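You operate a simulated robot arm through the tools that you are given. There is no shell and no other tool. Be economical: measure what you need, move in short steps, check, and stop when the job is done.

The job below is to be done with a simulated two-armed robot. You get a single attempt, and the scene is never put back.

## Task
Clamp the wave panel in the panel frame at the width on its label.
Fine: knob to that width, panel flat between the rails, stiff lever locked with the frame held steady with the other hand, then the green catch.

The check looks at the end state, three seconds after you hand in, the way a careful person would. Anything else that was tipped, shoved, dropped, spilled or broken makes it a failure.

## Robot
Two 7-joint arms with two-finger parallel grippers on one trunk, on a base that drives. Base frame: it is fixed to the floor where the robot stands at the start and does not move with it; the origin is under the middle of the robot, x ahead of it, y to its left, z up; the surface under the hand at the start is at about z = 86. Lengths are in cm, angles in rad, forces in N, time in s.
The left shoulder is at the start at [8, 13.1, 94.7], the right one opposite. With the tool pointing down near the work surface each hand reaches from about 40 to 86 cm from the robot's upright axis, wherever it stands, measured 20 degrees to its own side. Places, roughly: bed of the panel frame [50, 0, 90]; green catch of the panel frame [60, -10, 90]; lever of the panel frame [40, -20, 90]; width knob of the panel frame [60, 0, 90]. Payload 1.57 kg a hand.
The TCP of each hand is the grasp point between the finger pads, 3 cm short of the fingertips. In the tool frame z runs along the fingers and y along their closing line. Largest opening 11 cm; finger width 2.4, thickness 1.2; the body of the gripper, 4.8 by 11.2 cm, starts 7.8 cm behind the TCP.
Orientation is told as [roll, pitch, yaw] about the base's x, y, z axes, in that order, counted from this pose: with the fingers straight down and closing along the base's y, the tool's x points along the base's -x, its y along +y and its z along -z.

## Interface
- The arms move only by the tool servo_tool. It takes "left_moves", "right_moves" or both (then of equal length, played together; a hand with none holds still); each is a list of rows, each an object (a shift or turn left out is 0, a gripper value left out holds the last) with "angular": the turn, a rotation vector about the tool's x, y, z in rad, a list of three; "translation": the shift along the tool's x, y, z in cm, a list of three; "jaw": the closure, from 0 (fully open) to 1 (shut). In form: [{"angular": [wx, wy, wz], "translation": [tx, ty, tz], "jaw": jaw}, ...]. A call has 1 to 12 rows; each row shifts and turns the commanded pose from where the row before left it, along the tool's axes as they then stand. Rows are played at 5 a second. More than 5 cm and 0.15 rad between two rows, or a gripper value outside its range, and nothing of the call is played. Where a pose cannot be reached the arm comes as near as it can. A force on the tool above 60 N (or 10 N above the force at the start of the call, whichever is more), or a blocked arm, ends the call early, and 0.2 s more pass. Each finger travels about 10.8 cm/s and halts on what it meets, pressing with about 31 N; the grip force reading is that of the motor and also rises with nothing between the fingers. The clock runs only during rows and for 0.2 s after the last one: add rows that do not move to give the fingers time. The reply holds the time, the measured pose of the TCP, the force on the tool along the base axes, the opening and the grip force, in the units named above and with some noise, with the torque about the TCP (base axes, N m) and any sound that the robot's microphone picked up.
- Cameras (640 x 400 px; columns grow to the right, rows downward): "scene" is now at [-5.22, -2.65, 142.57]; the picture's right is [-0.29, -0.96, 0.00], its down [-0.49, 0.15, -0.86] and it looks along [0.82, -0.25, -0.52] (base axes); focal length 273 px, centre (320, 200). "left" rides on the left gripper at [7, -1.6, -14.1] in its tool frame; the picture's right is [0.23, 0.97, 0.00], its down [-0.86, 0.20, -0.48] and it looks along [-0.47, 0.11, 0.88] (tool axes); focal length 222 px, centre (320, 200). "right" rides on the right gripper at [7, 1.6, -14.1] in its tool frame; the picture's right is [-0.23, 0.97, 0.00], its down [-0.86, -0.20, -0.48] and it looks along [-0.47, -0.11, 0.88] (tool axes); focal length 222 px, centre (320, 200). There is no depth. A picture from a camera that has moved, and an enlarged one, comes with that camera's place and axes in the base frame and with its lens.
- snapshot(camera): a new picture of that camera. No time passes.
- roll_base(legs): drives the robot by 1 to 6 legs, each [ahead, left, turn to the left] in cm, cm and rad, along the robot's own axes; the way and the turn of a leg run together, so that a leg with both is an arc; at most 150 cm and 3.142 rad a leg. The arms and the cameras ride along, it lands a little off, and it stops where it bumps. It gives what a move gives.
- turn_head(pan, tilt): turns the head with the scene camera to pan (to the left, within 1.902 rad either way) and tilt (down, from -0.506 to 1.204), counted from straight ahead of the robot. It gives what a move gives.
- inspect(camera, box): a new picture of the part [left, top, right, bottom] of that camera's present view, enlarged. No time passes.
- job_done(): hands the job in; it is judged then, once.

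Go step by step. Nothing tells you exact positions but the pictures and the camera data: compare them with the known pose of the tool, close in by small moves and look again before you grip or let go. The budget is 120 turns and 92 pictures, counting those below and the enlarged ones. Unless the task says otherwise, let go and move clear before handing in, and close with one line.

The tools are called as name(argument=value, ...) on one line, values as JSON. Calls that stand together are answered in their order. servo_tool: Moves the arms, as the interface text tells. Its arguments: {"type":"object","properties":{"left_moves":{"type":"array","items":{"type":"object","properties":{"angular":{"type":"array","items":{"type":"number"}},"translation":{"type":"array","items":{"type":"number"}},"jaw":{"type":"number"}}}},"right_moves":{"type":"array","items":{"type":"object","properties":{"angular":{"type":"array","items":{"type":"number"}},"translation":{"type":"array","items":{"type":"number"}},"jaw":{"type":"number"}}}}},"required":[]} The other tools are called the same way: roll_base (legs) drives the base; turn_head (pan, tilt) turns the head that bears the scene camera; snapshot (camera) takes a picture; inspect (camera, box) takes an enlarged picture of a part of a camera's view; job_done () hands the job in.

At the start:

```text
time_s: 0.0
left_position: [50.9, 5.33, 126.69]
left_tool_rot: [0.001, -0.001, -0.001]
left_force: [0.5, -0.7, 0.6]
left_torque: [-0.01, 0.0, 0.0]
left_gripper_width: 11.01
left_finger_force: 0.0
right_position: [49.65, -31.97, 121.0]
right_tool_rot: [0.0, 0.0, -0.001]
right_force: [-1.0, 0.0, 0.8]
right_torque: [0.01, 0.0, -0.04]
right_gripper_width: 11.01
right_finger_force: 0.1
robot x, y, heading: [0.4, 0.15, -0.001]
head pan, tilt: [-0.295, 0.543]
```

scene: 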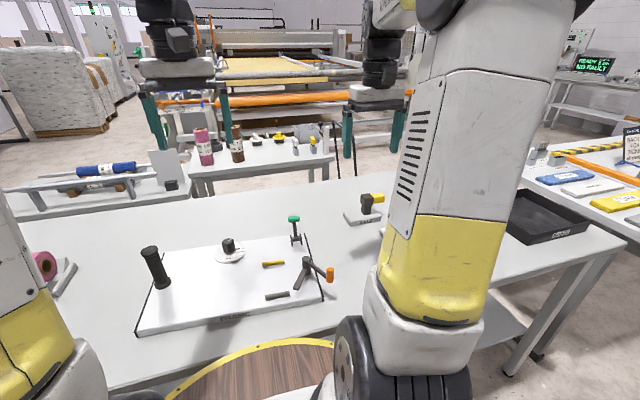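
right: 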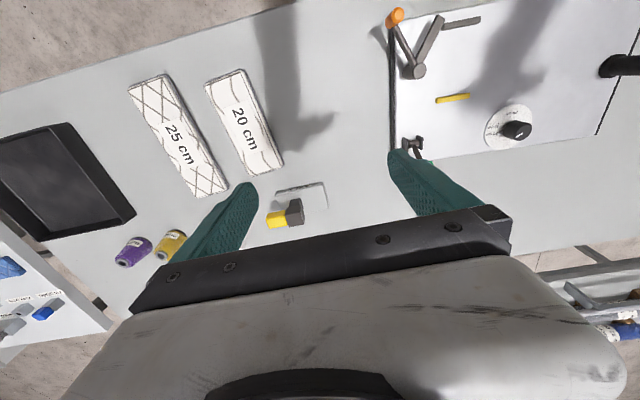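
left: 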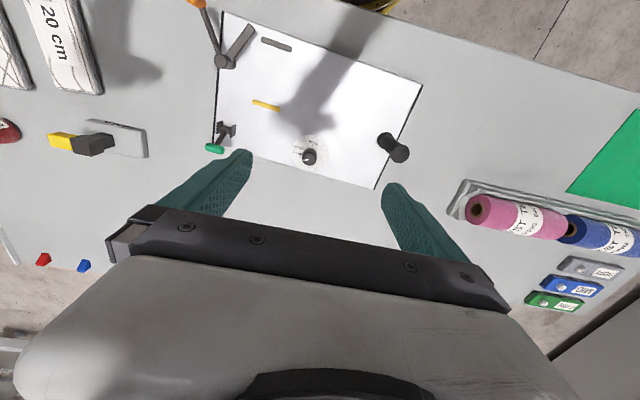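

I see the white frame board ahead of me and two labelled panels to its right ("25 cm" with a diamond pattern, "20 cm" that looks like waves). I'll enlarge the panels and the frame parts to confirm.

inspect(camera="right", box=[120, 50, 320, 210])

inspect(camera="right", box=[370, 0, 640, 170])

inspect(camera="left", box=[190, 0, 430, 190])

inspect(camera="scene", box=[130, 200, 350, 340])

```text
2.50 times, centred on (220, 130) of right
camera zoom: at [42.67, -30.23, 135.34], right [0.23, 0.97, 0.0], down [0.86, -0.2, 0.48], along [0.47, -0.11, -0.88], focal length 555 px, centre (570, 375)
```

zoom: 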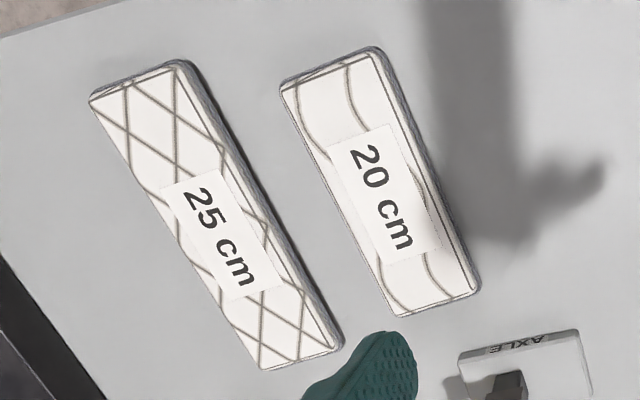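

```text
2.35 times, centred on (505, 85) of right
camera zoom: at [42.67, -30.23, 135.34], right [0.23, 0.97, 0.0], down [0.86, -0.2, 0.48], along [0.47, -0.11, -0.88], focal length 523 px, centre (-115, 471)
```

zoom: 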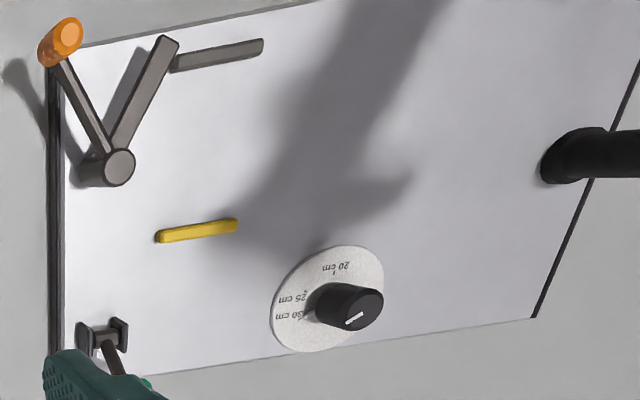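

```text
2.11 times, centred on (310, 95) of left
camera zoom: at [43.78, 3.68, 140.9], right [-0.23, 0.97, 0.0], down [0.86, 0.2, 0.48], along [0.47, 0.11, -0.88], focal length 468 px, centre (341, 421)
```

zoom: 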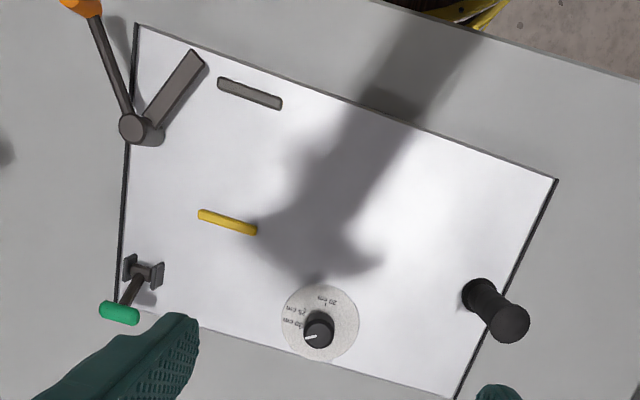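

```text
2.86 times, centred on (240, 270) of scene
camera zoom: at [-5.22, -2.65, 142.57], right [-0.29, -0.96, 0.0], down [-0.49, 0.15, -0.86], along [0.82, -0.25, -0.52], focal length 779 px, centre (549, 0)
```

zoom: 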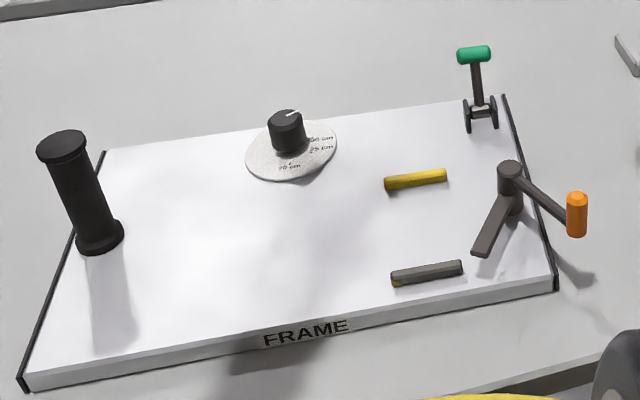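

The wave panel is the 20 cm one, lying lengthwise along x around [48, -47]; the frame board is in front of me, with the dial currently near 30. I'll bring the left hand's camera closer to understand the rails, lever and catch.

servo_tool(left_moves=[{"translation": [1, -2, 4.5]}, {"translation": [1, -2, 4.5]}, {"translation": [1, -2, 4.5]}, {"translation": [1, -1, 4.5]}, {}])

snapshot(camera="left")

inspect(camera="scene", box=[240, 200, 350, 310])

```text
refused: row 1 steps farther than a row can; nothing moved
```

```text
84 pictures are left
camera left: at [43.78, 3.68, 140.9], right [-0.23, 0.97, 0.0], down [0.86, 0.2, 0.48], along [0.47, 0.11, -0.88], focal length 222 px, centre (320, 200)
```

left: 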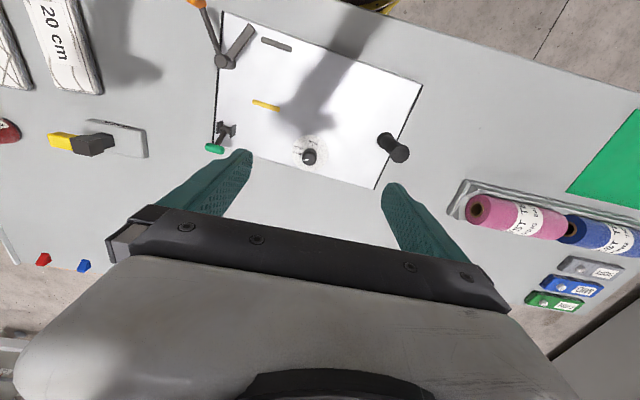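

```text
3.64 times, centred on (295, 255) of scene
camera zoom: at [-5.22, -2.65, 142.57], right [-0.29, -0.96, 0.0], down [-0.49, 0.15, -0.86], along [0.82, -0.25, -0.52], focal length 992 px, centre (411, 0)
```

zoom: 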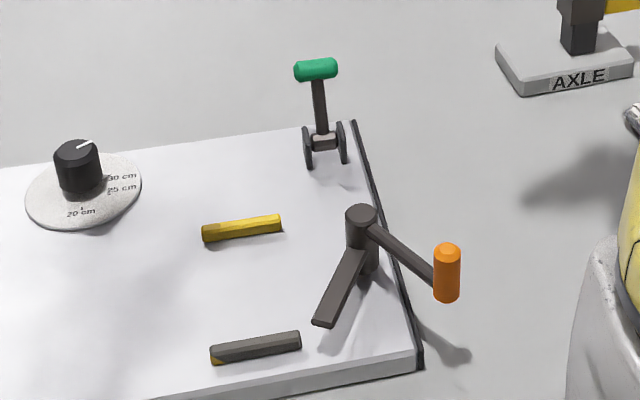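

The lever is a swivel clamp whose grey bar swings over the panel; the rails are the yellow and grey strips. I'll bring the left camera closer in smaller steps.

servo_tool(left_moves=[{"translation": [0, -2, 4.4]}, {"translation": [0, -2, 4.4]}, {"translation": [0, -2, 4.4]}, {"translation": [0, -1, 4.4]}, {}])

snapshot(camera="left")

```text
time_s: 1.2
left_position: [50.74, -1.69, 108.84]
left_tool_rot: [0.001, 0.0, 0.0]
left_force: [0.5, 0.2, 0.4]
left_torque: [0.0, 0.02, -0.01]
left_gripper_width: 11.03
left_finger_force: 0.0
right_position: [49.68, -31.87, 121.0]
right_tool_rot: [0.002, 0.0, 0.002]
right_force: [-0.7, -0.1, -0.4]
right_torque: [0.01, 0.01, 0.02]
right_gripper_width: 11.01
right_finger_force: 0.0
robot x, y, heading: [-0.32, -0.09, 0.005]
head pan, tilt: [-0.295, 0.543]
```

```text
82 pictures are left
camera left: at [43.52, -3.3, 123.13], right [-0.23, 0.97, 0.0], down [0.86, 0.2, 0.48], along [0.47, 0.11, -0.88], focal length 222 px, centre (320, 200)
```

left: 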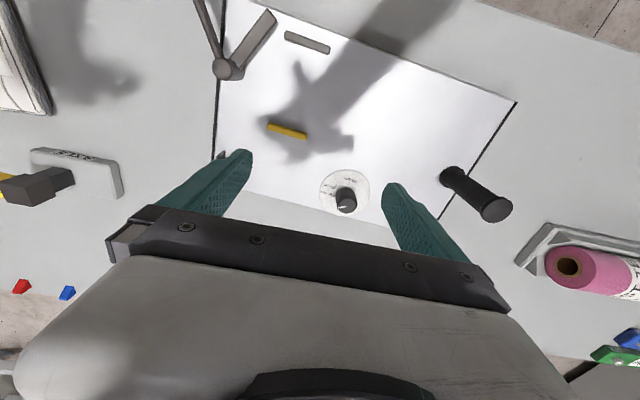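

Dial centre is around [59.3, 4.7]. A close look at the dial's marks and pointer.

inspect(camera="left", box=[304, 160, 384, 220])

inspect(camera="left", box=[180, 0, 380, 160])

```text
6.67 times, centred on (344, 190) of left
camera zoom: at [43.52, -3.3, 123.13], right [-0.23, 0.97, 0.0], down [0.86, 0.2, 0.48], along [0.47, 0.11, -0.88], focal length 1481 px, centre (160, 267)
```

zoom: 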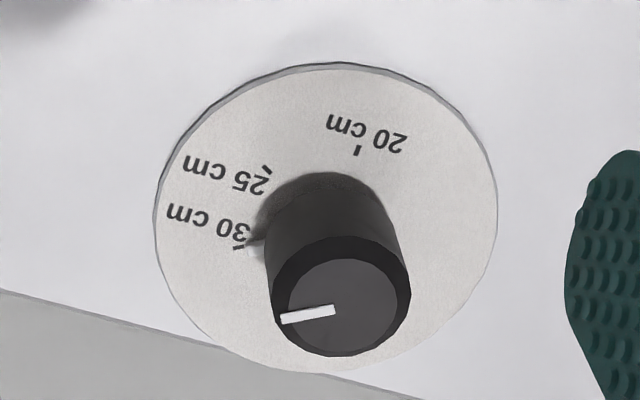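

```text
2.50 times, centred on (280, 80) of left
camera zoom: at [43.52, -3.3, 123.13], right [-0.23, 0.97, 0.0], down [0.86, 0.2, 0.48], along [0.47, 0.11, -0.88], focal length 555 px, centre (420, 500)
```

zoom: 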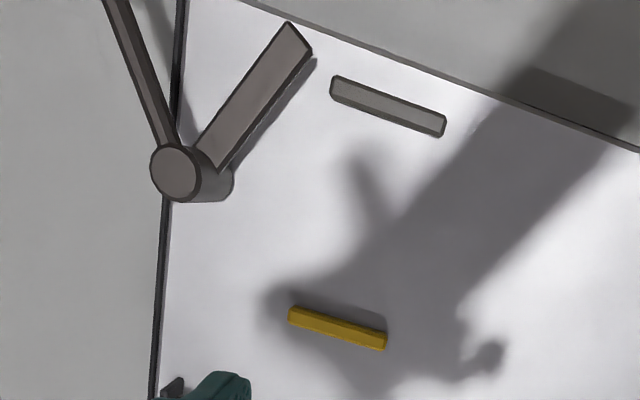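

The pointer stands at 30; the dial's 20 mark is about 120° clockwise (from above) of it, and the knob centre is near [60, 5.1], top about z 92. I'll move the left hand above it, pre-turned half the way back.

servo_tool(left_moves=[{"translation": [-3.1, 2.25, 2.3]}, {"translation": [-3.1, 2.25, 2.3]}, {"translation": [-3.1, 2.25, 2.3], "jaw": 0.3}, {"angular": [0, 0, -0.15]}, {"angular": [0, 0, -0.15]}, {"angular": [0, 0, -0.15]}, {"angular": [0, 0, -0.15]}, {"angular": [0, 0, -0.15]}, {"angular": [0, 0, -0.15]}, {"angular": [0, 0, -0.15]}, {}])

snapshot(camera="left")

inspect(camera="scene", box=[100, 150, 340, 320])

```text
time_s: 3.6
left_position: [60.17, 5.02, 102.1]
left_tool_rot: [0.0, 0.001, 1.051]
left_force: [-0.2, 0.1, 0.4]
left_torque: [0.01, 0.01, -0.03]
left_gripper_width: 7.7
left_finger_force: 0.1
right_position: [49.59, -32.0, 120.98]
right_tool_rot: [0.002, -0.001, 0.001]
right_force: [-0.8, -0.6, 0.6]
right_torque: [-0.01, 0.03, 0.01]
right_gripper_width: 11.01
right_finger_force: 0.0
robot x, y, heading: [0.0, -0.29, -0.002]
head pan, tilt: [-0.295, 0.543]
```

```text
79 pictures are left
camera left: at [58.03, -1.83, 116.4], right [-0.96, 0.29, 0.0], down [0.25, 0.84, 0.48], along [0.14, 0.46, -0.88], focal length 222 px, centre (320, 200)
```

left: 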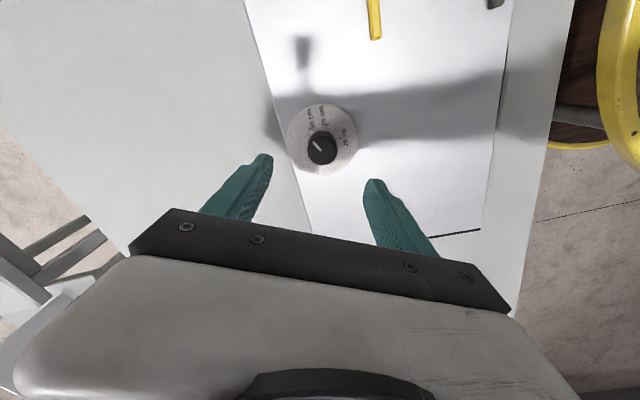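

```text
2.35 times, centred on (220, 235) of scene
camera zoom: at [-5.21, -2.65, 142.57], right [-0.29, -0.96, 0.0], down [-0.49, 0.15, -0.86], along [0.82, -0.25, -0.52], focal length 642 px, centre (555, 118)
```

zoom: 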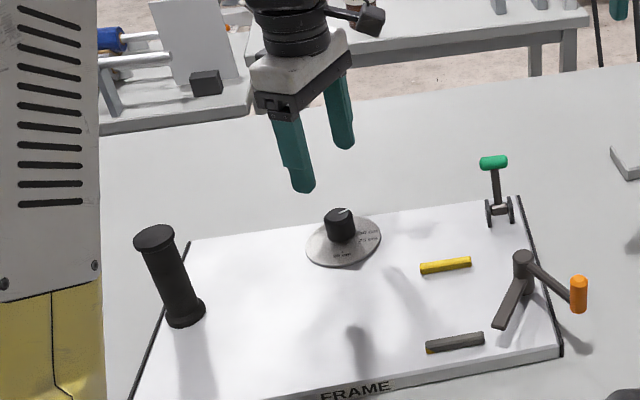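

The knob seems to be about [59.85, 4.65] — I'll shift half a centimetre, descend around it and close.

servo_tool(left_moves=[{"translation": [0.45, 0.1, 3.5]}, {"translation": [0, 0, 3.5]}, {"translation": [0, 0, 3.1]}, {}])

inspect(camera="scene", box=[160, 180, 320, 300])

inspect(camera="left", box=[240, 100, 400, 220])

```text
time_s: 4.6
left_position: [59.81, 4.8, 92.09]
left_tool_rot: [-0.001, 0.001, 1.051]
left_force: [-0.1, 0.3, -0.2]
left_torque: [0.01, 0.01, 0.02]
left_gripper_width: 7.68
left_finger_force: 0.1
right_position: [49.71, -32.02, 121.0]
right_tool_rot: [0.001, 0.0, 0.0]
right_force: [-0.1, 0.1, -0.1]
right_torque: [0.0, -0.01, 0.01]
right_gripper_width: 11.0
right_finger_force: 0.2
robot x, y, heading: [-0.06, 0.19, 0.002]
head pan, tilt: [-0.295, 0.543]
```

```text
3.33 times, centred on (240, 240) of scene
camera zoom: at [-5.21, -2.65, 142.57], right [-0.29, -0.96, 0.0], down [-0.49, 0.15, -0.86], along [0.82, -0.25, -0.52], focal length 909 px, centre (587, 67)
```

zoom: 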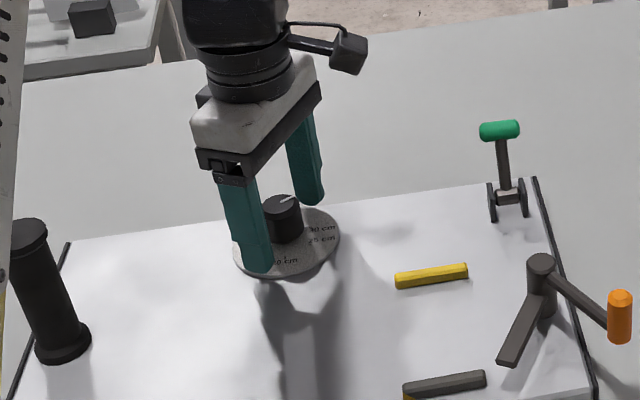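

```text
3.33 times, centred on (320, 160) of left
camera zoom: at [57.63, -2.09, 106.35], right [-0.96, 0.29, 0.0], down [0.25, 0.84, 0.48], along [0.14, 0.46, -0.88], focal length 740 px, centre (320, 333)
```

zoom: 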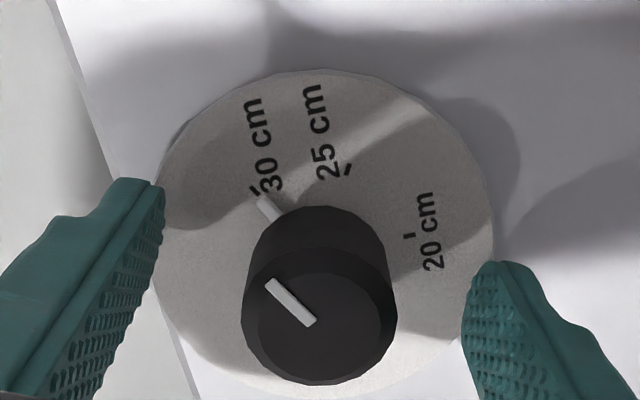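

Centred on the knob. Closing and turning clockwise step by step.

servo_tool(left_moves=[{"jaw": 0.8}, {}, {}, {"angular": [0, 0, 0.14]}, {"angular": [0, 0, 0.14]}, {"angular": [0, 0, 0.14]}, {"angular": [0, 0, 0.14]}, {"angular": [0, 0, 0.14]}, {"angular": [0, 0, 0.14]}, {"angular": [0, 0, 0.14]}, {"angular": [0, 0, 0.14]}, {}])

inspect(camera="left", box=[240, 100, 400, 220])

inspect(camera="scene", box=[160, 180, 350, 320])

```text
time_s: 7.2
left_position: [59.79, 4.71, 92.0]
left_tool_rot: [0.0, -0.002, -0.071]
left_force: [-7.2, 10.8, 19.0]
left_torque: [-0.25, -0.03, 0.05]
left_gripper_width: 3.33
left_finger_force: 31.1
right_position: [49.56, -31.98, 121.03]
right_tool_rot: [0.0, 0.0, 0.001]
right_force: [0.2, -0.2, -0.1]
right_torque: [0.0, 0.04, -0.02]
right_gripper_width: 10.99
right_finger_force: 0.2
robot x, y, heading: [-0.08, 0.08, 0.001]
head pan, tilt: [-0.295, 0.543]
```

```text
3.33 times, centred on (320, 160) of left
camera zoom: at [52.66, 3.67, 106.31], right [-0.16, 0.99, 0.0], down [0.87, 0.14, 0.48], along [0.47, 0.08, -0.88], focal length 740 px, centre (320, 333)
```

zoom: 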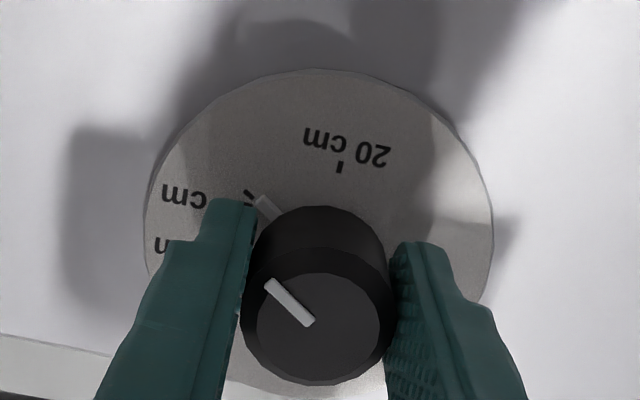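

```text
2.86 times, centred on (255, 250) of scene
camera zoom: at [-5.3, -2.6, 142.57], right [-0.29, -0.96, 0.0], down [-0.49, 0.15, -0.86], along [0.82, -0.25, -0.52], focal length 779 px, centre (506, 57)
```

zoom: 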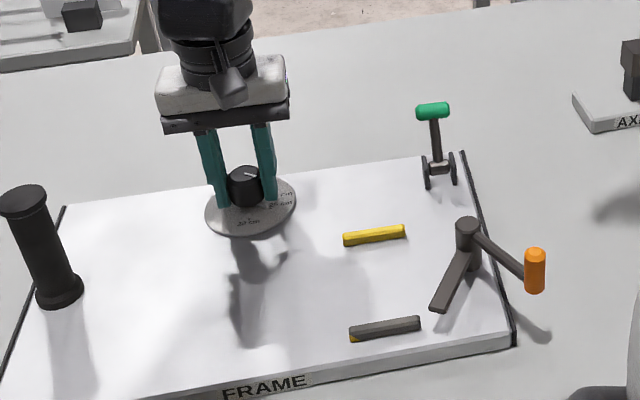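

It follows and now reads 25. Turning a further ~1 rad towards 20.

servo_tool(left_moves=[{"angular": [0, 0, 0.14]}, {"angular": [0, 0, 0.14]}, {"angular": [0, 0, 0.14]}, {"angular": [0, 0, 0.14]}, {"angular": [0, 0, 0.14]}, {"angular": [0, 0, 0.14]}, {"angular": [0, 0, 0.14]}, {}])

inspect(camera="left", box=[240, 100, 400, 220])

```text
time_s: 9.0
left_position: [59.85, 4.8, 92.11]
left_tool_rot: [-0.002, -0.002, -1.053]
left_force: [6.5, -0.5, 7.8]
left_torque: [-0.33, 0.27, 0.33]
left_gripper_width: 3.34
left_finger_force: 30.8
right_position: [49.71, -32.04, 121.0]
right_tool_rot: [0.001, 0.0, 0.001]
right_force: [0.4, 0.0, 0.1]
right_torque: [0.02, -0.01, -0.01]
right_gripper_width: 11.02
right_finger_force: 0.1
robot x, y, heading: [0.06, -0.05, -0.001]
head pan, tilt: [-0.295, 0.543]
```

```text
3.33 times, centred on (320, 160) of left
camera zoom: at [54.87, 9.94, 106.29], right [0.73, 0.68, 0.0], down [0.6, -0.64, 0.48], along [0.33, -0.35, -0.88], focal length 740 px, centre (320, 333)
```

zoom: 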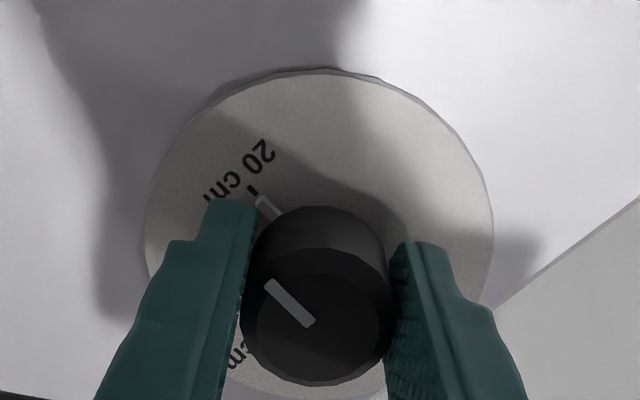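

It reads 20 or very nearly. I'll open the fingers to see the pointer and tick cleanly.

servo_tool(left_moves=[{"jaw": 0.3}, {}, {}])

inspect(camera="left", box=[280, 125, 360, 185])

```text
time_s: 9.8
left_position: [59.9, 4.79, 92.1]
left_tool_rot: [-0.002, 0.0, -1.051]
left_force: [0.3, 0.5, 0.7]
left_torque: [0.0, -0.01, 0.01]
left_gripper_width: 7.72
left_finger_force: 0.1
right_position: [49.64, -32.04, 121.0]
right_tool_rot: [0.0, 0.0, -0.001]
right_force: [-0.3, 0.6, 0.5]
right_torque: [-0.01, -0.02, 0.05]
right_gripper_width: 11.0
right_finger_force: 0.0
robot x, y, heading: [0.02, -0.23, 0.003]
head pan, tilt: [-0.295, 0.543]
```

```text
6.67 times, centred on (320, 155) of left
camera zoom: at [54.83, 10.0, 106.25], right [0.73, 0.68, 0.0], down [0.6, -0.64, 0.48], along [0.33, -0.35, -0.88], focal length 1481 px, centre (320, 500)
```

zoom: 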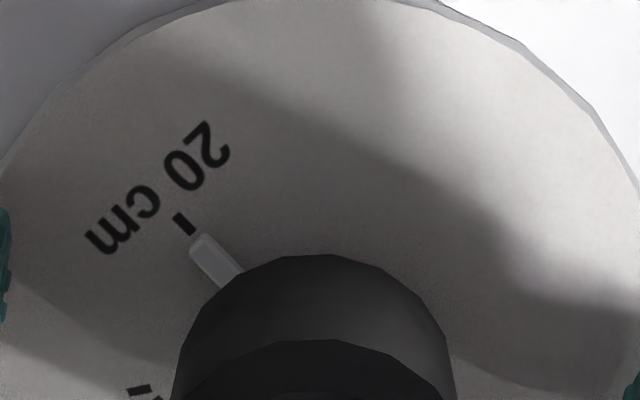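

Pointer and tick line up within a degree or so. Lifting the left hand away, back to straight yaw, and re-checking the rails.

servo_tool(left_moves=[{"translation": [0, 0, -4.5]}, {"translation": [0, 0, -4.5]}, {"translation": [0, 0, -4.5]}, {"angular": [0, 0, -0.15], "translation": [0, 0, -4.5]}, {"angular": [0, 0, -0.15]}, {"angular": [0, 0, -0.15]}, {"angular": [0, 0, -0.15]}, {"angular": [0, 0, -0.15]}, {"angular": [0, 0, -0.15]}, {"angular": [0, 0, -0.15]}, {"translation": [4, 3, 0]}, {"translation": [4, 3, 0]}])

snapshot(camera="left")

inspect(camera="scene", box=[130, 200, 350, 340])

```text
time_s: 12.4
left_position: [51.9, 10.59, 109.95]
left_tool_rot: [-0.001, -0.001, 0.001]
left_force: [0.2, 0.0, -0.1]
left_torque: [0.01, 0.02, -0.01]
left_gripper_width: 7.72
left_finger_force: 0.1
right_position: [49.69, -32.08, 121.04]
right_tool_rot: [0.0, 0.0, 0.001]
right_force: [-0.3, -0.4, -1.1]
right_torque: [0.06, 0.05, -0.03]
right_gripper_width: 11.02
right_finger_force: 0.1
robot x, y, heading: [0.01, 0.11, 0.002]
head pan, tilt: [-0.295, 0.543]
```

```text
71 pictures are left
camera left: at [44.64, 8.97, 124.12], right [-0.23, 0.97, 0.0], down [0.86, 0.2, 0.48], along [0.47, 0.11, -0.88], focal length 222 px, centre (320, 200)
```

left: 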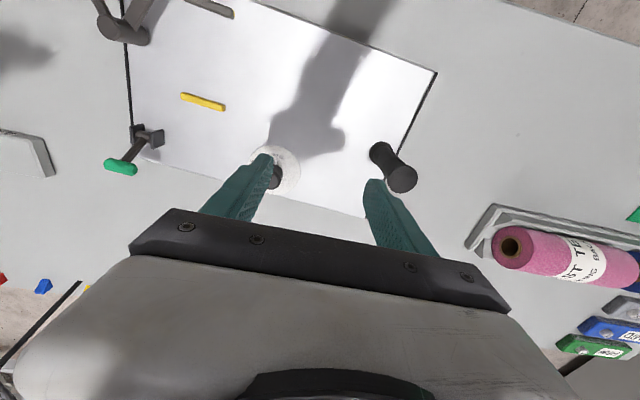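

```text
2.86 times, centred on (240, 270) of scene
camera zoom: at [-5.16, -2.68, 142.57], right [-0.29, -0.96, 0.0], down [-0.49, 0.15, -0.86], along [0.82, -0.25, -0.52], focal length 779 px, centre (549, 0)
```

zoom: 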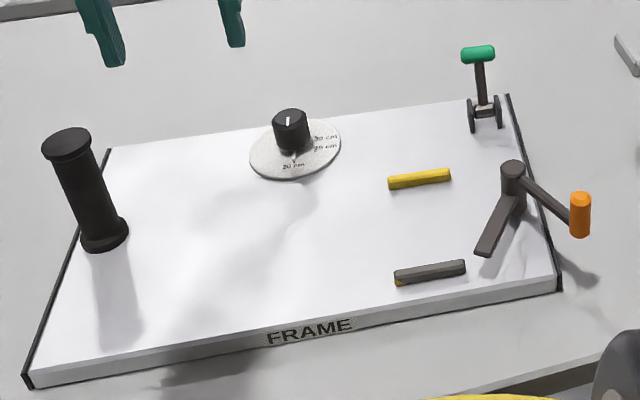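

The dial is set; rails sit at x≈40 and x≈51.7 (y −9.5…−3.5), so the panel goes lengthwise along y between them, centred near y≈0. Next the right hand goes over the wave panel at about [48, -47].

servo_tool(right_moves=[{"translation": [0.5, -3.8, 3.0]}, {"translation": [0.5, -3.8, 3.0]}, {"translation": [0.5, -3.8, 3.0]}, {"translation": [0, -3.6, 3.0]}, {"translation": [0, 0, 4.5]}, {"angular": [0, 0, -0.07], "translation": [0, 0, 4]}, {}])

snapshot(camera="right")

snapshot(camera="scene")

```text
time_s: 14.0
left_position: [51.76, 10.53, 109.85]
left_tool_rot: [0.0, 0.0, 0.0]
left_force: [-0.4, -0.2, 0.4]
left_torque: [0.0, 0.0, -0.01]
left_gripper_width: 7.69
left_finger_force: 0.1
right_position: [48.25, -46.97, 100.4]
right_tool_rot: [-0.001, 0.0, 0.071]
right_force: [0.1, 0.1, 0.5]
right_torque: [-0.01, -0.01, -0.02]
right_gripper_width: 10.98
right_finger_force: 0.1
robot x, y, heading: [-0.21, 0.03, 0.001]
head pan, tilt: [-0.295, 0.543]
```

```text
69 pictures are left
camera right: at [41.16, -45.73, 114.66], right [0.16, 0.99, 0.0], down [0.87, -0.14, 0.48], along [0.47, -0.08, -0.88], focal length 222 px, centre (320, 200)
```

right: 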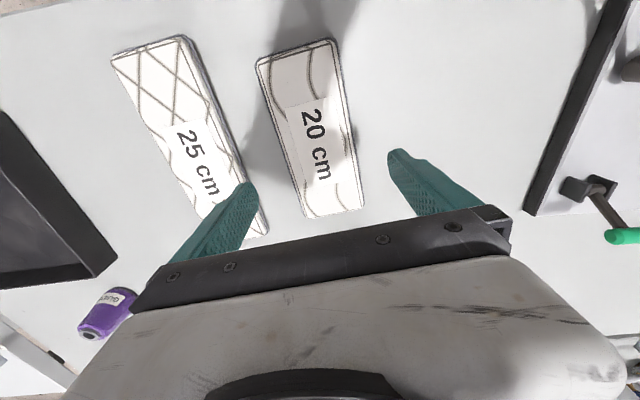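

```text
68 pictures are left
camera scene: at [-5.22, -2.65, 142.57], right [-0.29, -0.96, 0.0], down [-0.49, 0.15, -0.86], along [0.82, -0.25, -0.52], focal length 273 px, centre (320, 200)
```

scene: 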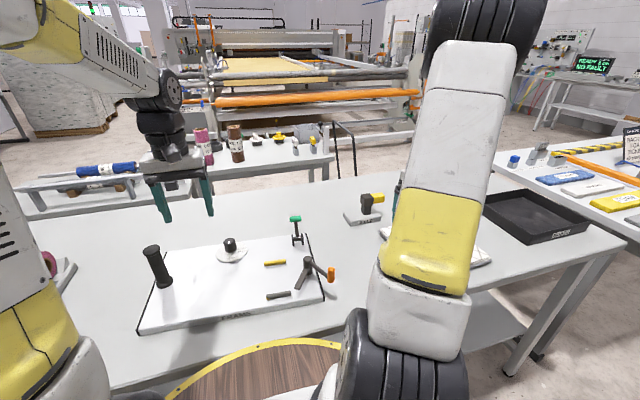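

The panel centre measures [47.9, -47.35] with yaw ≈0.08, which the hand nearly matches. Descending around it.

servo_tool(right_moves=[{"translation": [0.3, -0.4, 3.5]}, {"translation": [0, 0, 3.5]}, {"translation": [0, 0, 3.4]}, {}])

snapshot(camera="right")

```text
time_s: 15.0
left_position: [51.78, 10.6, 109.86]
left_tool_rot: [0.0, 0.001, -0.001]
left_force: [0.6, 0.1, -0.4]
left_torque: [-0.02, 0.01, 0.0]
left_gripper_width: 7.71
left_finger_force: 0.1
right_position: [47.66, -47.38, 89.93]
right_tool_rot: [-0.001, 0.002, 0.07]
right_force: [-0.5, -0.8, 0.2]
right_torque: [0.02, -0.04, -0.04]
right_gripper_width: 11.0
right_finger_force: 0.0
robot x, y, heading: [0.24, -0.3, -0.0]
head pan, tilt: [-0.295, 0.543]
```

```text
67 pictures are left
camera right: at [40.63, -46.18, 104.22], right [0.16, 0.99, 0.0], down [0.87, -0.14, 0.48], along [0.47, -0.08, -0.88], focal length 222 px, centre (320, 200)
```

right: 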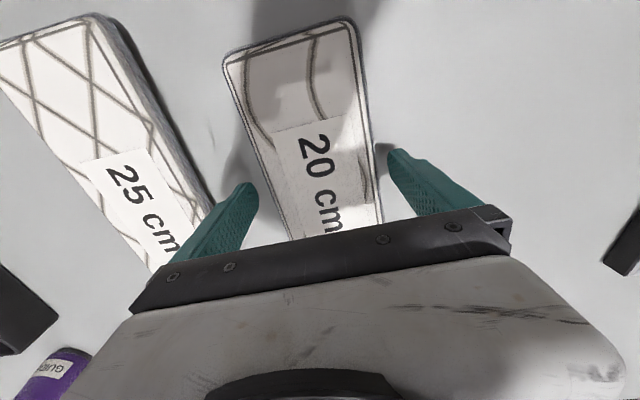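

Fingers straddle it. Slightly lower, then close and lift a little.

servo_tool(right_moves=[{"translation": [0, 0, 0.5]}, {"jaw": 0.5}, {}, {}, {"translation": [0, 0, -2]}, {"translation": [0, 0, -4]}, {"translation": [0, 0, -4]}, {}])

snapshot(camera="right")

```text
time_s: 16.8
left_position: [51.75, 10.6, 109.9]
left_tool_rot: [0.001, 0.001, 0.002]
left_force: [1.4, -0.2, 0.4]
left_torque: [0.0, 0.01, 0.02]
left_gripper_width: 7.73
left_finger_force: 0.0
right_position: [47.95, -47.25, 99.85]
right_tool_rot: [0.001, 0.001, 0.068]
right_force: [-0.6, -0.1, -0.2]
right_torque: [0.01, 0.0, 0.01]
right_gripper_width: 8.4
right_finger_force: 30.7
robot x, y, heading: [0.58, -0.13, -0.001]
head pan, tilt: [-0.295, 0.543]
```

```text
66 pictures are left
camera right: at [40.77, -46.05, 114.07], right [0.16, 0.99, 0.0], down [0.87, -0.14, 0.48], along [0.47, -0.08, -0.88], focal length 222 px, centre (320, 200)
```

right: 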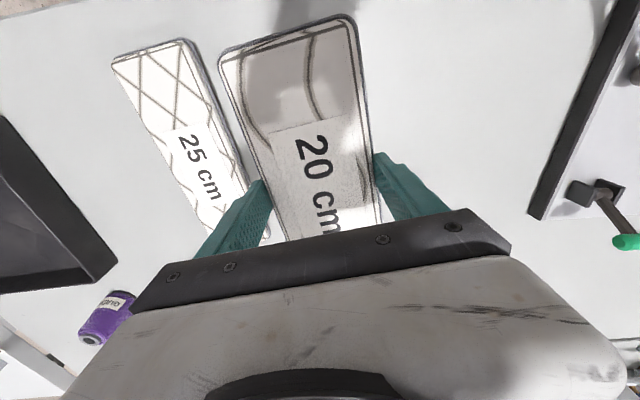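

Panel is held (8.4 cm wide). I raise it, carry it toward the frame, and move the left hand out of the way above the black hold post (≈[52.7, 20.9]).

servo_tool(left_moves=[{"translation": [-0.3, 3.43, 0]}, {"translation": [-0.3, 3.43, 0]}, {"translation": [-0.3, 3.43, 0]}, {}, {}, {}, {}, {}, {}, {}, {}, {}], right_moves=[{"translation": [0, 0, -4.2]}, {"translation": [0, 0, -4.2]}, {"translation": [-0.17, 4.33, 0]}, {"translation": [-0.17, 4.33, 0]}, {"translation": [-0.17, 4.33, 0]}, {"translation": [-0.17, 4.33, 0]}, {"translation": [-0.17, 4.33, 0]}, {"translation": [-0.17, 4.33, 0]}, {"translation": [-0.17, 4.33, 0]}, {"translation": [-0.17, 4.33, 0]}, {"translation": [-0.17, 4.33, 0]}, {}])

snapshot(camera="left")

snapshot(camera="scene")

```text
time_s: 19.4
left_position: [52.94, 21.08, 110.04]
left_tool_rot: [0.001, 0.0, -0.001]
left_force: [1.0, -0.6, 0.0]
left_torque: [0.02, 0.06, 0.04]
left_gripper_width: 7.72
left_finger_force: 0.1
right_position: [46.73, -8.47, 108.06]
right_tool_rot: [0.001, 0.0, 0.071]
right_force: [-0.1, 0.9, -0.5]
right_torque: [-0.01, 0.0, -0.02]
right_gripper_width: 8.37
right_finger_force: 30.9
robot x, y, heading: [-0.15, -0.16, -0.0]
head pan, tilt: [-0.295, 0.543]
```

```text
65 pictures are left
camera left: at [45.7, 19.49, 124.28], right [-0.23, 0.97, 0.0], down [0.86, 0.2, 0.48], along [0.47, 0.11, -0.88], focal length 222 px, centre (320, 200)
```

left: 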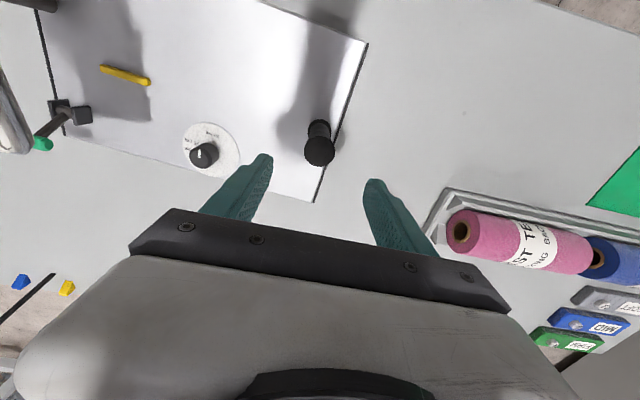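

```text
64 pictures are left
camera scene: at [-5.22, -2.64, 142.57], right [-0.29, -0.96, 0.0], down [-0.49, 0.15, -0.86], along [0.82, -0.25, -0.52], focal length 273 px, centre (320, 200)
```

scene: 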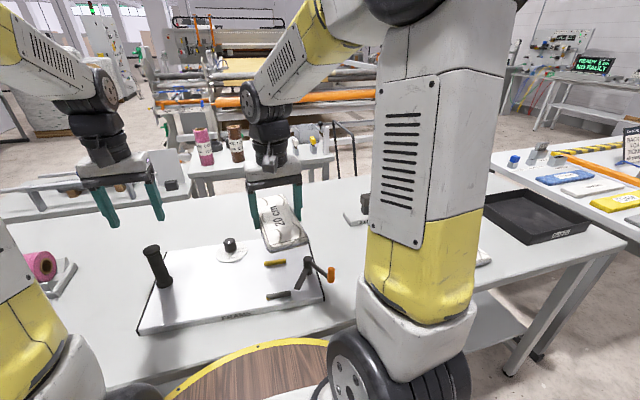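

Post confirmed at [52.6, 21]. Now bring the panel over the bed and turn it about 81° so it runs along y.

servo_tool(right_moves=[{"translation": [-0.15, 4.4, 0]}, {"translation": [-0.15, 4.4, 0]}, {"angular": [0, 0, -0.142]}, {"angular": [0, 0, -0.142]}, {"angular": [0, 0, -0.142]}, {"angular": [0, 0, -0.142]}, {"angular": [0, 0, -0.142]}, {"angular": [0, 0, -0.142]}, {"angular": [0, 0, -0.142]}, {"angular": [0, 0, -0.142]}, {"angular": [0, 0, -0.142]}, {"angular": [0, 0, -0.142]}])

snapshot(camera="right")

snapshot(camera="scene")

```text
time_s: 22.0
left_position: [52.9, 21.09, 110.1]
left_tool_rot: [0.0, 0.0, -0.001]
left_force: [0.2, -0.2, -0.5]
left_torque: [-0.02, 0.04, -0.02]
left_gripper_width: 7.69
left_finger_force: 0.0
right_position: [46.35, 0.36, 108.1]
right_tool_rot: [0.0, -0.001, 1.495]
right_force: [0.5, 0.4, -1.3]
right_torque: [0.01, 0.0, 0.02]
right_gripper_width: 8.37
right_finger_force: 30.8
robot x, y, heading: [-0.28, 0.2, 0.0]
head pan, tilt: [-0.295, 0.543]
```

```text
63 pictures are left
camera right: at [44.21, -6.35, 122.36], right [-0.95, 0.3, 0.0], down [0.27, 0.84, 0.48], along [0.14, 0.46, -0.88], focal length 222 px, centre (320, 200)
```

right: 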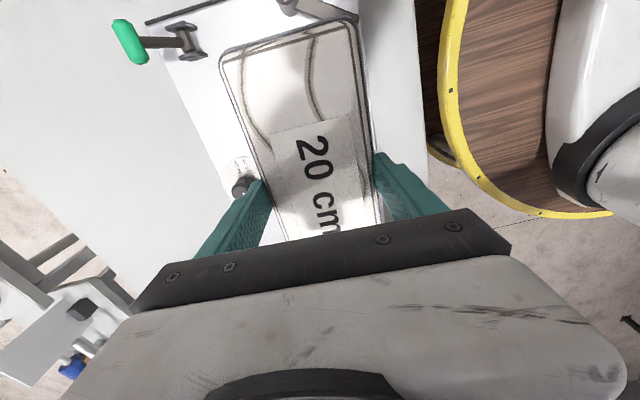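

```text
62 pictures are left
camera scene: at [-5.22, -2.64, 142.57], right [-0.29, -0.96, 0.0], down [-0.49, 0.15, -0.86], along [0.82, -0.25, -0.52], focal length 273 px, centre (320, 200)
```

scene: 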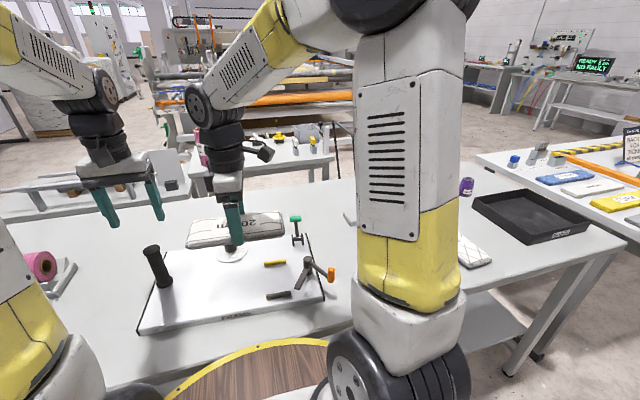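

The panel is over the bed, aligned. Descending to about 1 cm above the board, then checking.

servo_tool(right_moves=[{"translation": [0, 0, 3.8]}, {"translation": [0, 0, 3.8]}, {"translation": [0, 0, 3.8]}, {"translation": [0, 0, 3.2]}, {}])

inspect(camera="scene", box=[130, 200, 350, 340])

snapshot(camera="right")

snapshot(camera="left")

```text
time_s: 23.2
left_position: [52.82, 21.14, 110.02]
left_tool_rot: [0.0, 0.002, 0.001]
left_force: [-0.3, 0.1, 0.4]
left_torque: [0.01, -0.01, 0.01]
left_gripper_width: 7.7
left_finger_force: 0.1
right_position: [46.43, 0.54, 93.55]
right_tool_rot: [0.0, 0.002, 1.49]
right_force: [0.1, 0.0, -1.4]
right_torque: [-0.02, 0.02, -0.02]
right_gripper_width: 8.36
right_finger_force: 31.3
robot x, y, heading: [-0.07, -0.31, -0.0]
head pan, tilt: [-0.295, 0.543]
```

```text
2.86 times, centred on (240, 270) of scene
camera zoom: at [-5.22, -2.64, 142.57], right [-0.29, -0.96, 0.0], down [-0.49, 0.15, -0.86], along [0.82, -0.25, -0.52], focal length 779 px, centre (549, 0)
```

zoom: 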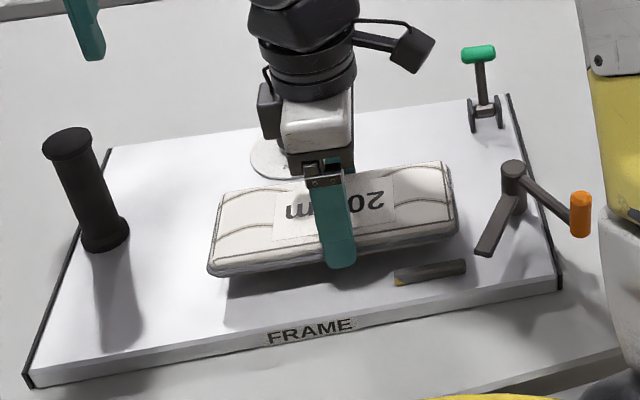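

```text
60 pictures are left
camera right: at [44.22, -6.24, 107.83], right [-0.95, 0.3, 0.0], down [0.27, 0.84, 0.48], along [0.15, 0.46, -0.88], focal length 222 px, centre (320, 200)
```

right: 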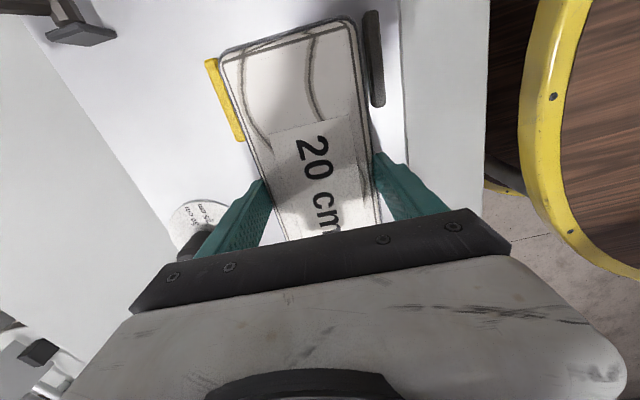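

```text
59 pictures are left
camera left: at [45.7, 19.49, 124.28], right [-0.23, 0.97, 0.0], down [0.86, 0.2, 0.48], along [0.47, 0.11, -0.88], focal length 222 px, centre (320, 200)
```

left: 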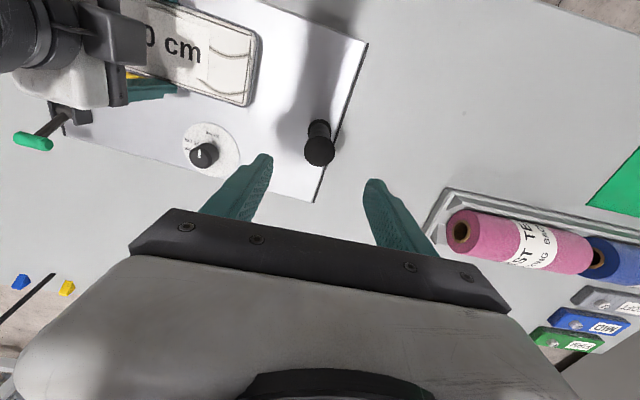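

The panel is centred between the rails (inner edges ≈40.7 and 51.2, panel ≈42.2–50.6). Lowering gently.

servo_tool(right_moves=[{"translation": [0, 0, 0.7]}, {"translation": [0, 0, 0.6]}, {}])

```text
time_s: 24.0
left_position: [52.8, 21.17, 110.08]
left_tool_rot: [0.001, -0.001, 0.001]
left_force: [-0.2, 0.0, 0.6]
left_torque: [-0.01, -0.01, 0.0]
left_gripper_width: 7.7
left_finger_force: 0.0
right_position: [46.5, 0.26, 92.28]
right_tool_rot: [0.0, -0.002, 1.491]
right_force: [0.1, -0.2, -0.4]
right_torque: [-0.03, 0.02, 0.03]
right_gripper_width: 8.38
right_finger_force: 31.3
robot x, y, heading: [0.05, 0.01, -0.001]
head pan, tilt: [-0.295, 0.543]
```

servo_tool(right_moves=[{"translation": [0, 0, 0.3]}, {"translation": [0, 0, 0.2]}, {}])

inspect(camera="scene", box=[180, 220, 340, 330])

```text
time_s: 24.8
left_position: [52.85, 21.07, 110.07]
left_tool_rot: [0.001, 0.0, 0.0]
left_force: [-0.8, -0.9, -0.2]
left_torque: [-0.02, 0.02, 0.0]
left_gripper_width: 7.71
left_finger_force: 0.1
right_position: [46.31, 0.36, 91.71]
right_tool_rot: [0.0, 0.0, 1.491]
right_force: [-1.2, -1.1, 5.1]
right_torque: [0.0, 0.12, 0.11]
right_gripper_width: 8.4
right_finger_force: 31.1
robot x, y, heading: [0.28, -0.11, -0.003]
head pan, tilt: [-0.295, 0.543]
```

```text
3.64 times, centred on (260, 275) of scene
camera zoom: at [-5.23, -2.64, 142.57], right [-0.29, -0.96, 0.0], down [-0.49, 0.15, -0.86], along [0.82, -0.25, -0.52], focal length 992 px, centre (538, -73)
```

zoom: 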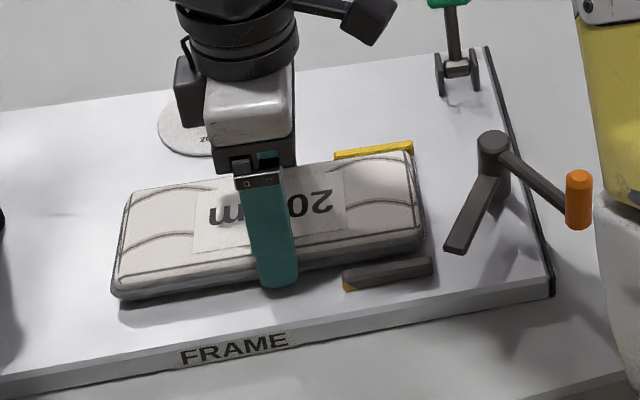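

The panel rests on the board (5 N contact). Releasing and lifting off.

servo_tool(right_moves=[{"jaw": 0.12}, {}, {"translation": [0, 0, -3]}, {"translation": [0, 0, -4.5]}, {"translation": [0, 0, -4.5]}, {"translation": [0, 0, -4.5]}, {}])

inspect(camera="scene", box=[180, 220, 340, 330])

snapshot(camera="right")

```text
time_s: 26.4
left_position: [52.83, 21.1, 110.06]
left_tool_rot: [0.001, 0.001, 0.001]
left_force: [-0.3, -0.8, 0.0]
left_torque: [0.02, 0.01, -0.01]
left_gripper_width: 7.7
left_finger_force: 0.1
right_position: [46.24, 0.39, 108.26]
right_tool_rot: [0.0, 0.0, 1.49]
right_force: [-0.9, 0.2, 0.4]
right_torque: [0.0, -0.01, 0.0]
right_gripper_width: 9.68
right_finger_force: 0.0
robot x, y, heading: [-0.36, -0.14, 0.0]
head pan, tilt: [-0.295, 0.543]
```

```text
3.64 times, centred on (260, 275) of scene
camera zoom: at [-5.21, -2.64, 142.57], right [-0.29, -0.96, 0.0], down [-0.49, 0.15, -0.86], along [0.82, -0.25, -0.52], focal length 992 px, centre (538, -73)
```

zoom: 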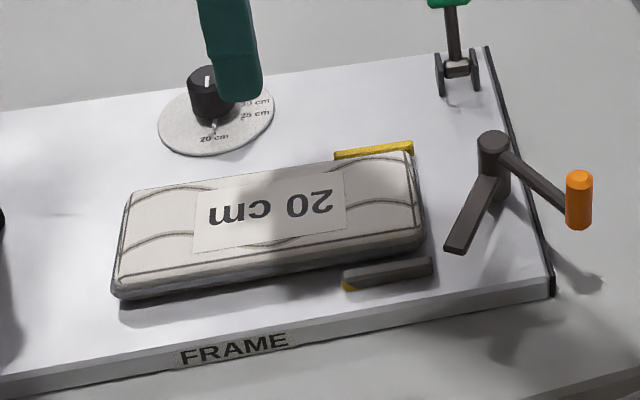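

```text
56 pictures are left
camera right: at [44.04, -6.35, 122.49], right [-0.95, 0.3, 0.0], down [0.27, 0.84, 0.48], along [0.15, 0.46, -0.88], focal length 222 px, centre (320, 200)
```

right: 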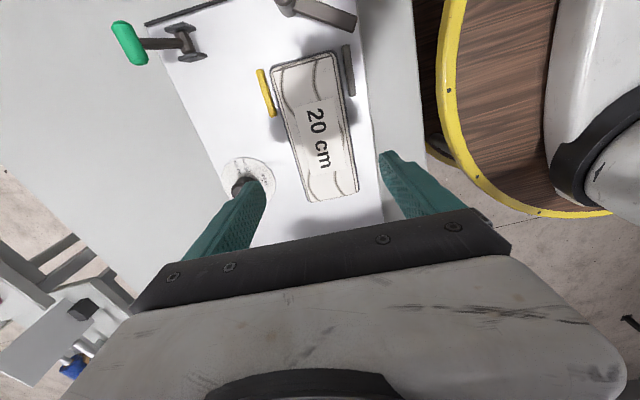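

The panel lies flat between the rails with its end ~3.5 cm inside the clamp bar's reach. The lever is close to my near reach limit, so with both hands high and free I'll back off 8 cm first.

roll_base(legs=[[-8, 0, 0]])

snapshot(camera="scene")

snapshot(camera="left")

```text
time_s: 27.5
left_position: [44.79, 21.01, 110.11]
left_tool_rot: [0.0, -0.001, 0.0]
left_force: [0.5, -0.1, 0.7]
left_torque: [0.01, 0.03, 0.03]
left_gripper_width: 7.7
left_finger_force: 0.1
right_position: [38.18, 0.33, 108.07]
right_tool_rot: [0.0, -0.001, 1.491]
right_force: [0.6, 0.0, -0.4]
right_torque: [-0.03, 0.0, 0.01]
right_gripper_width: 9.69
right_finger_force: 0.1
robot x, y, heading: [-8.19, -0.15, -0.001]
head pan, tilt: [-0.295, 0.543]
```

```text
55 pictures are left
camera scene: at [-13.29, -2.63, 142.57], right [-0.29, -0.96, 0.0], down [-0.49, 0.15, -0.86], along [0.82, -0.25, -0.52], focal length 273 px, centre (320, 200)
```

scene: 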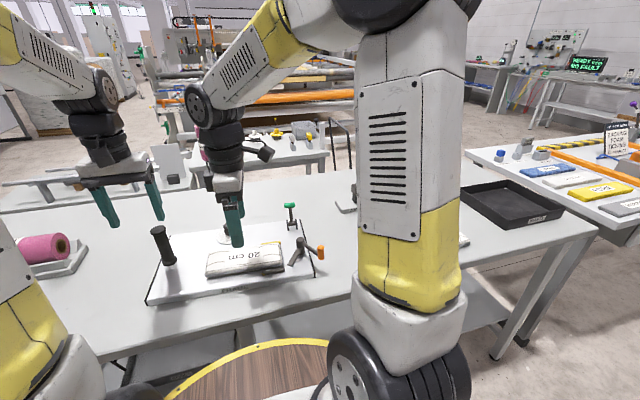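

```text
54 pictures are left
camera left: at [37.64, 19.45, 124.28], right [-0.23, 0.97, 0.0], down [0.86, 0.2, 0.48], along [0.47, 0.11, -0.88], focal length 222 px, centre (320, 200)
```

left: 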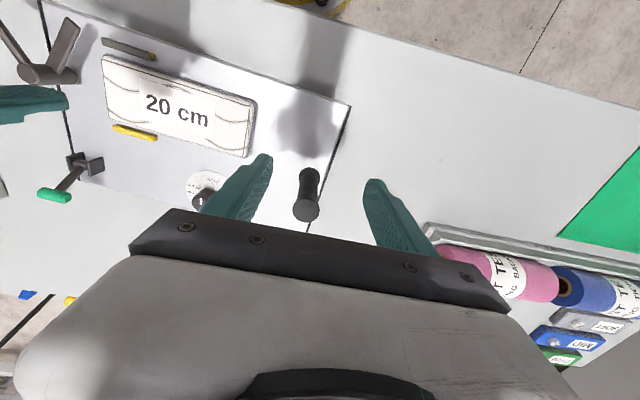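

Now move the left hand over the post and down around it, while the right hand swings to a spot above the orange lever handle.

servo_tool(left_moves=[{"translation": [-3.75, 0.1, 0]}, {"translation": [-3.75, 0.1, 0]}, {}, {"translation": [0, 0, 3.6]}, {"translation": [0, 0, 3.6]}, {"translation": [0, 0, 3.6]}, {"translation": [0, 0, 2.6]}, {}, {}, {}, {}, {}], right_moves=[{"translation": [4.6, -0.37, 0]}, {"translation": [4.6, -0.37, 0]}, {"translation": [4.6, -0.37, 0]}, {"translation": [4.6, -0.37, 0]}, {"angular": [0, 0, 0.141]}, {"angular": [0, 0, 0.141]}, {"angular": [0, 0, 0.141]}, {"angular": [0, 0, 0.141]}, {"angular": [0, 0, 0.141]}, {"angular": [0, 0, 0.141]}, {"angular": [0, 0, 0.141]}, {}])

snapshot(camera="right")

snapshot(camera="left")

inspect(camera="scene", box=[130, 200, 350, 340])

```text
time_s: 30.1
left_position: [52.19, 21.34, 96.62]
left_tool_rot: [0.001, 0.0, -0.002]
left_force: [-0.1, 0.4, -0.6]
left_torque: [0.01, 0.03, 0.01]
left_gripper_width: 7.74
left_finger_force: 0.0
right_position: [38.05, -18.04, 108.17]
right_tool_rot: [0.001, -0.001, 0.501]
right_force: [0.2, -1.0, 0.1]
right_torque: [0.02, 0.01, -0.05]
right_gripper_width: 9.69
right_finger_force: 0.0
robot x, y, heading: [-8.36, -0.28, 0.002]
head pan, tilt: [-0.295, 0.543]
```

```text
53 pictures are left
camera right: at [31.19, -19.88, 122.43], right [-0.27, 0.96, 0.0], down [0.85, 0.24, 0.48], along [0.46, 0.13, -0.88], focal length 222 px, centre (320, 200)
```

right: 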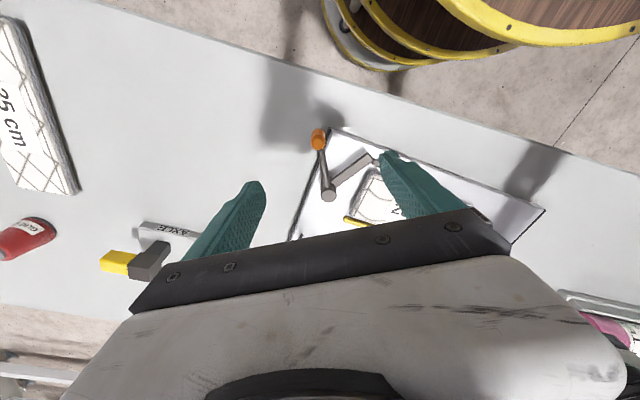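

```text
52 pictures are left
camera left: at [45.09, 19.71, 110.84], right [-0.23, 0.97, 0.0], down [0.86, 0.2, 0.48], along [0.47, 0.11, -0.88], focal length 222 px, centre (320, 200)
```

left: 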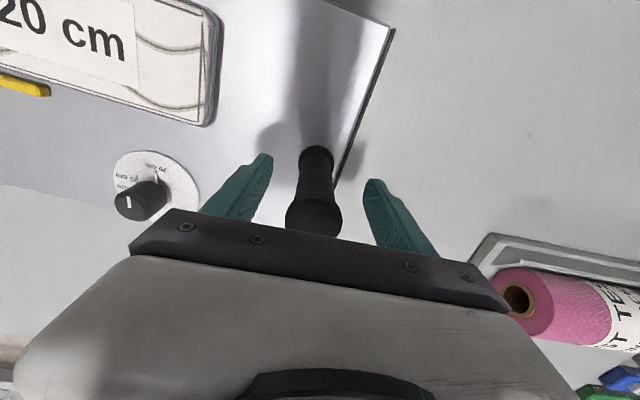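

```text
2.86 times, centred on (240, 270) of scene
camera zoom: at [-13.3, -2.64, 142.57], right [-0.29, -0.96, 0.0], down [-0.49, 0.15, -0.86], along [0.82, -0.25, -0.52], focal length 779 px, centre (549, 0)
```

zoom: 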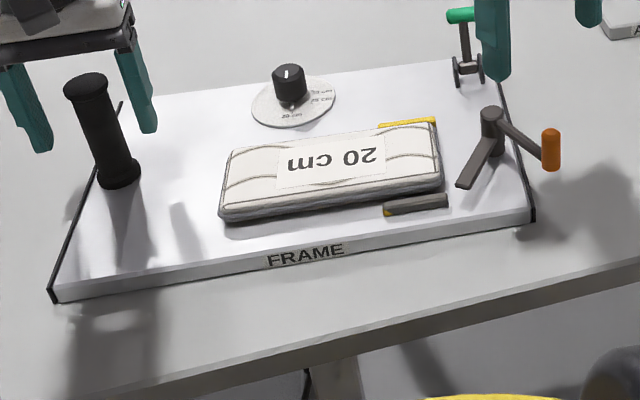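

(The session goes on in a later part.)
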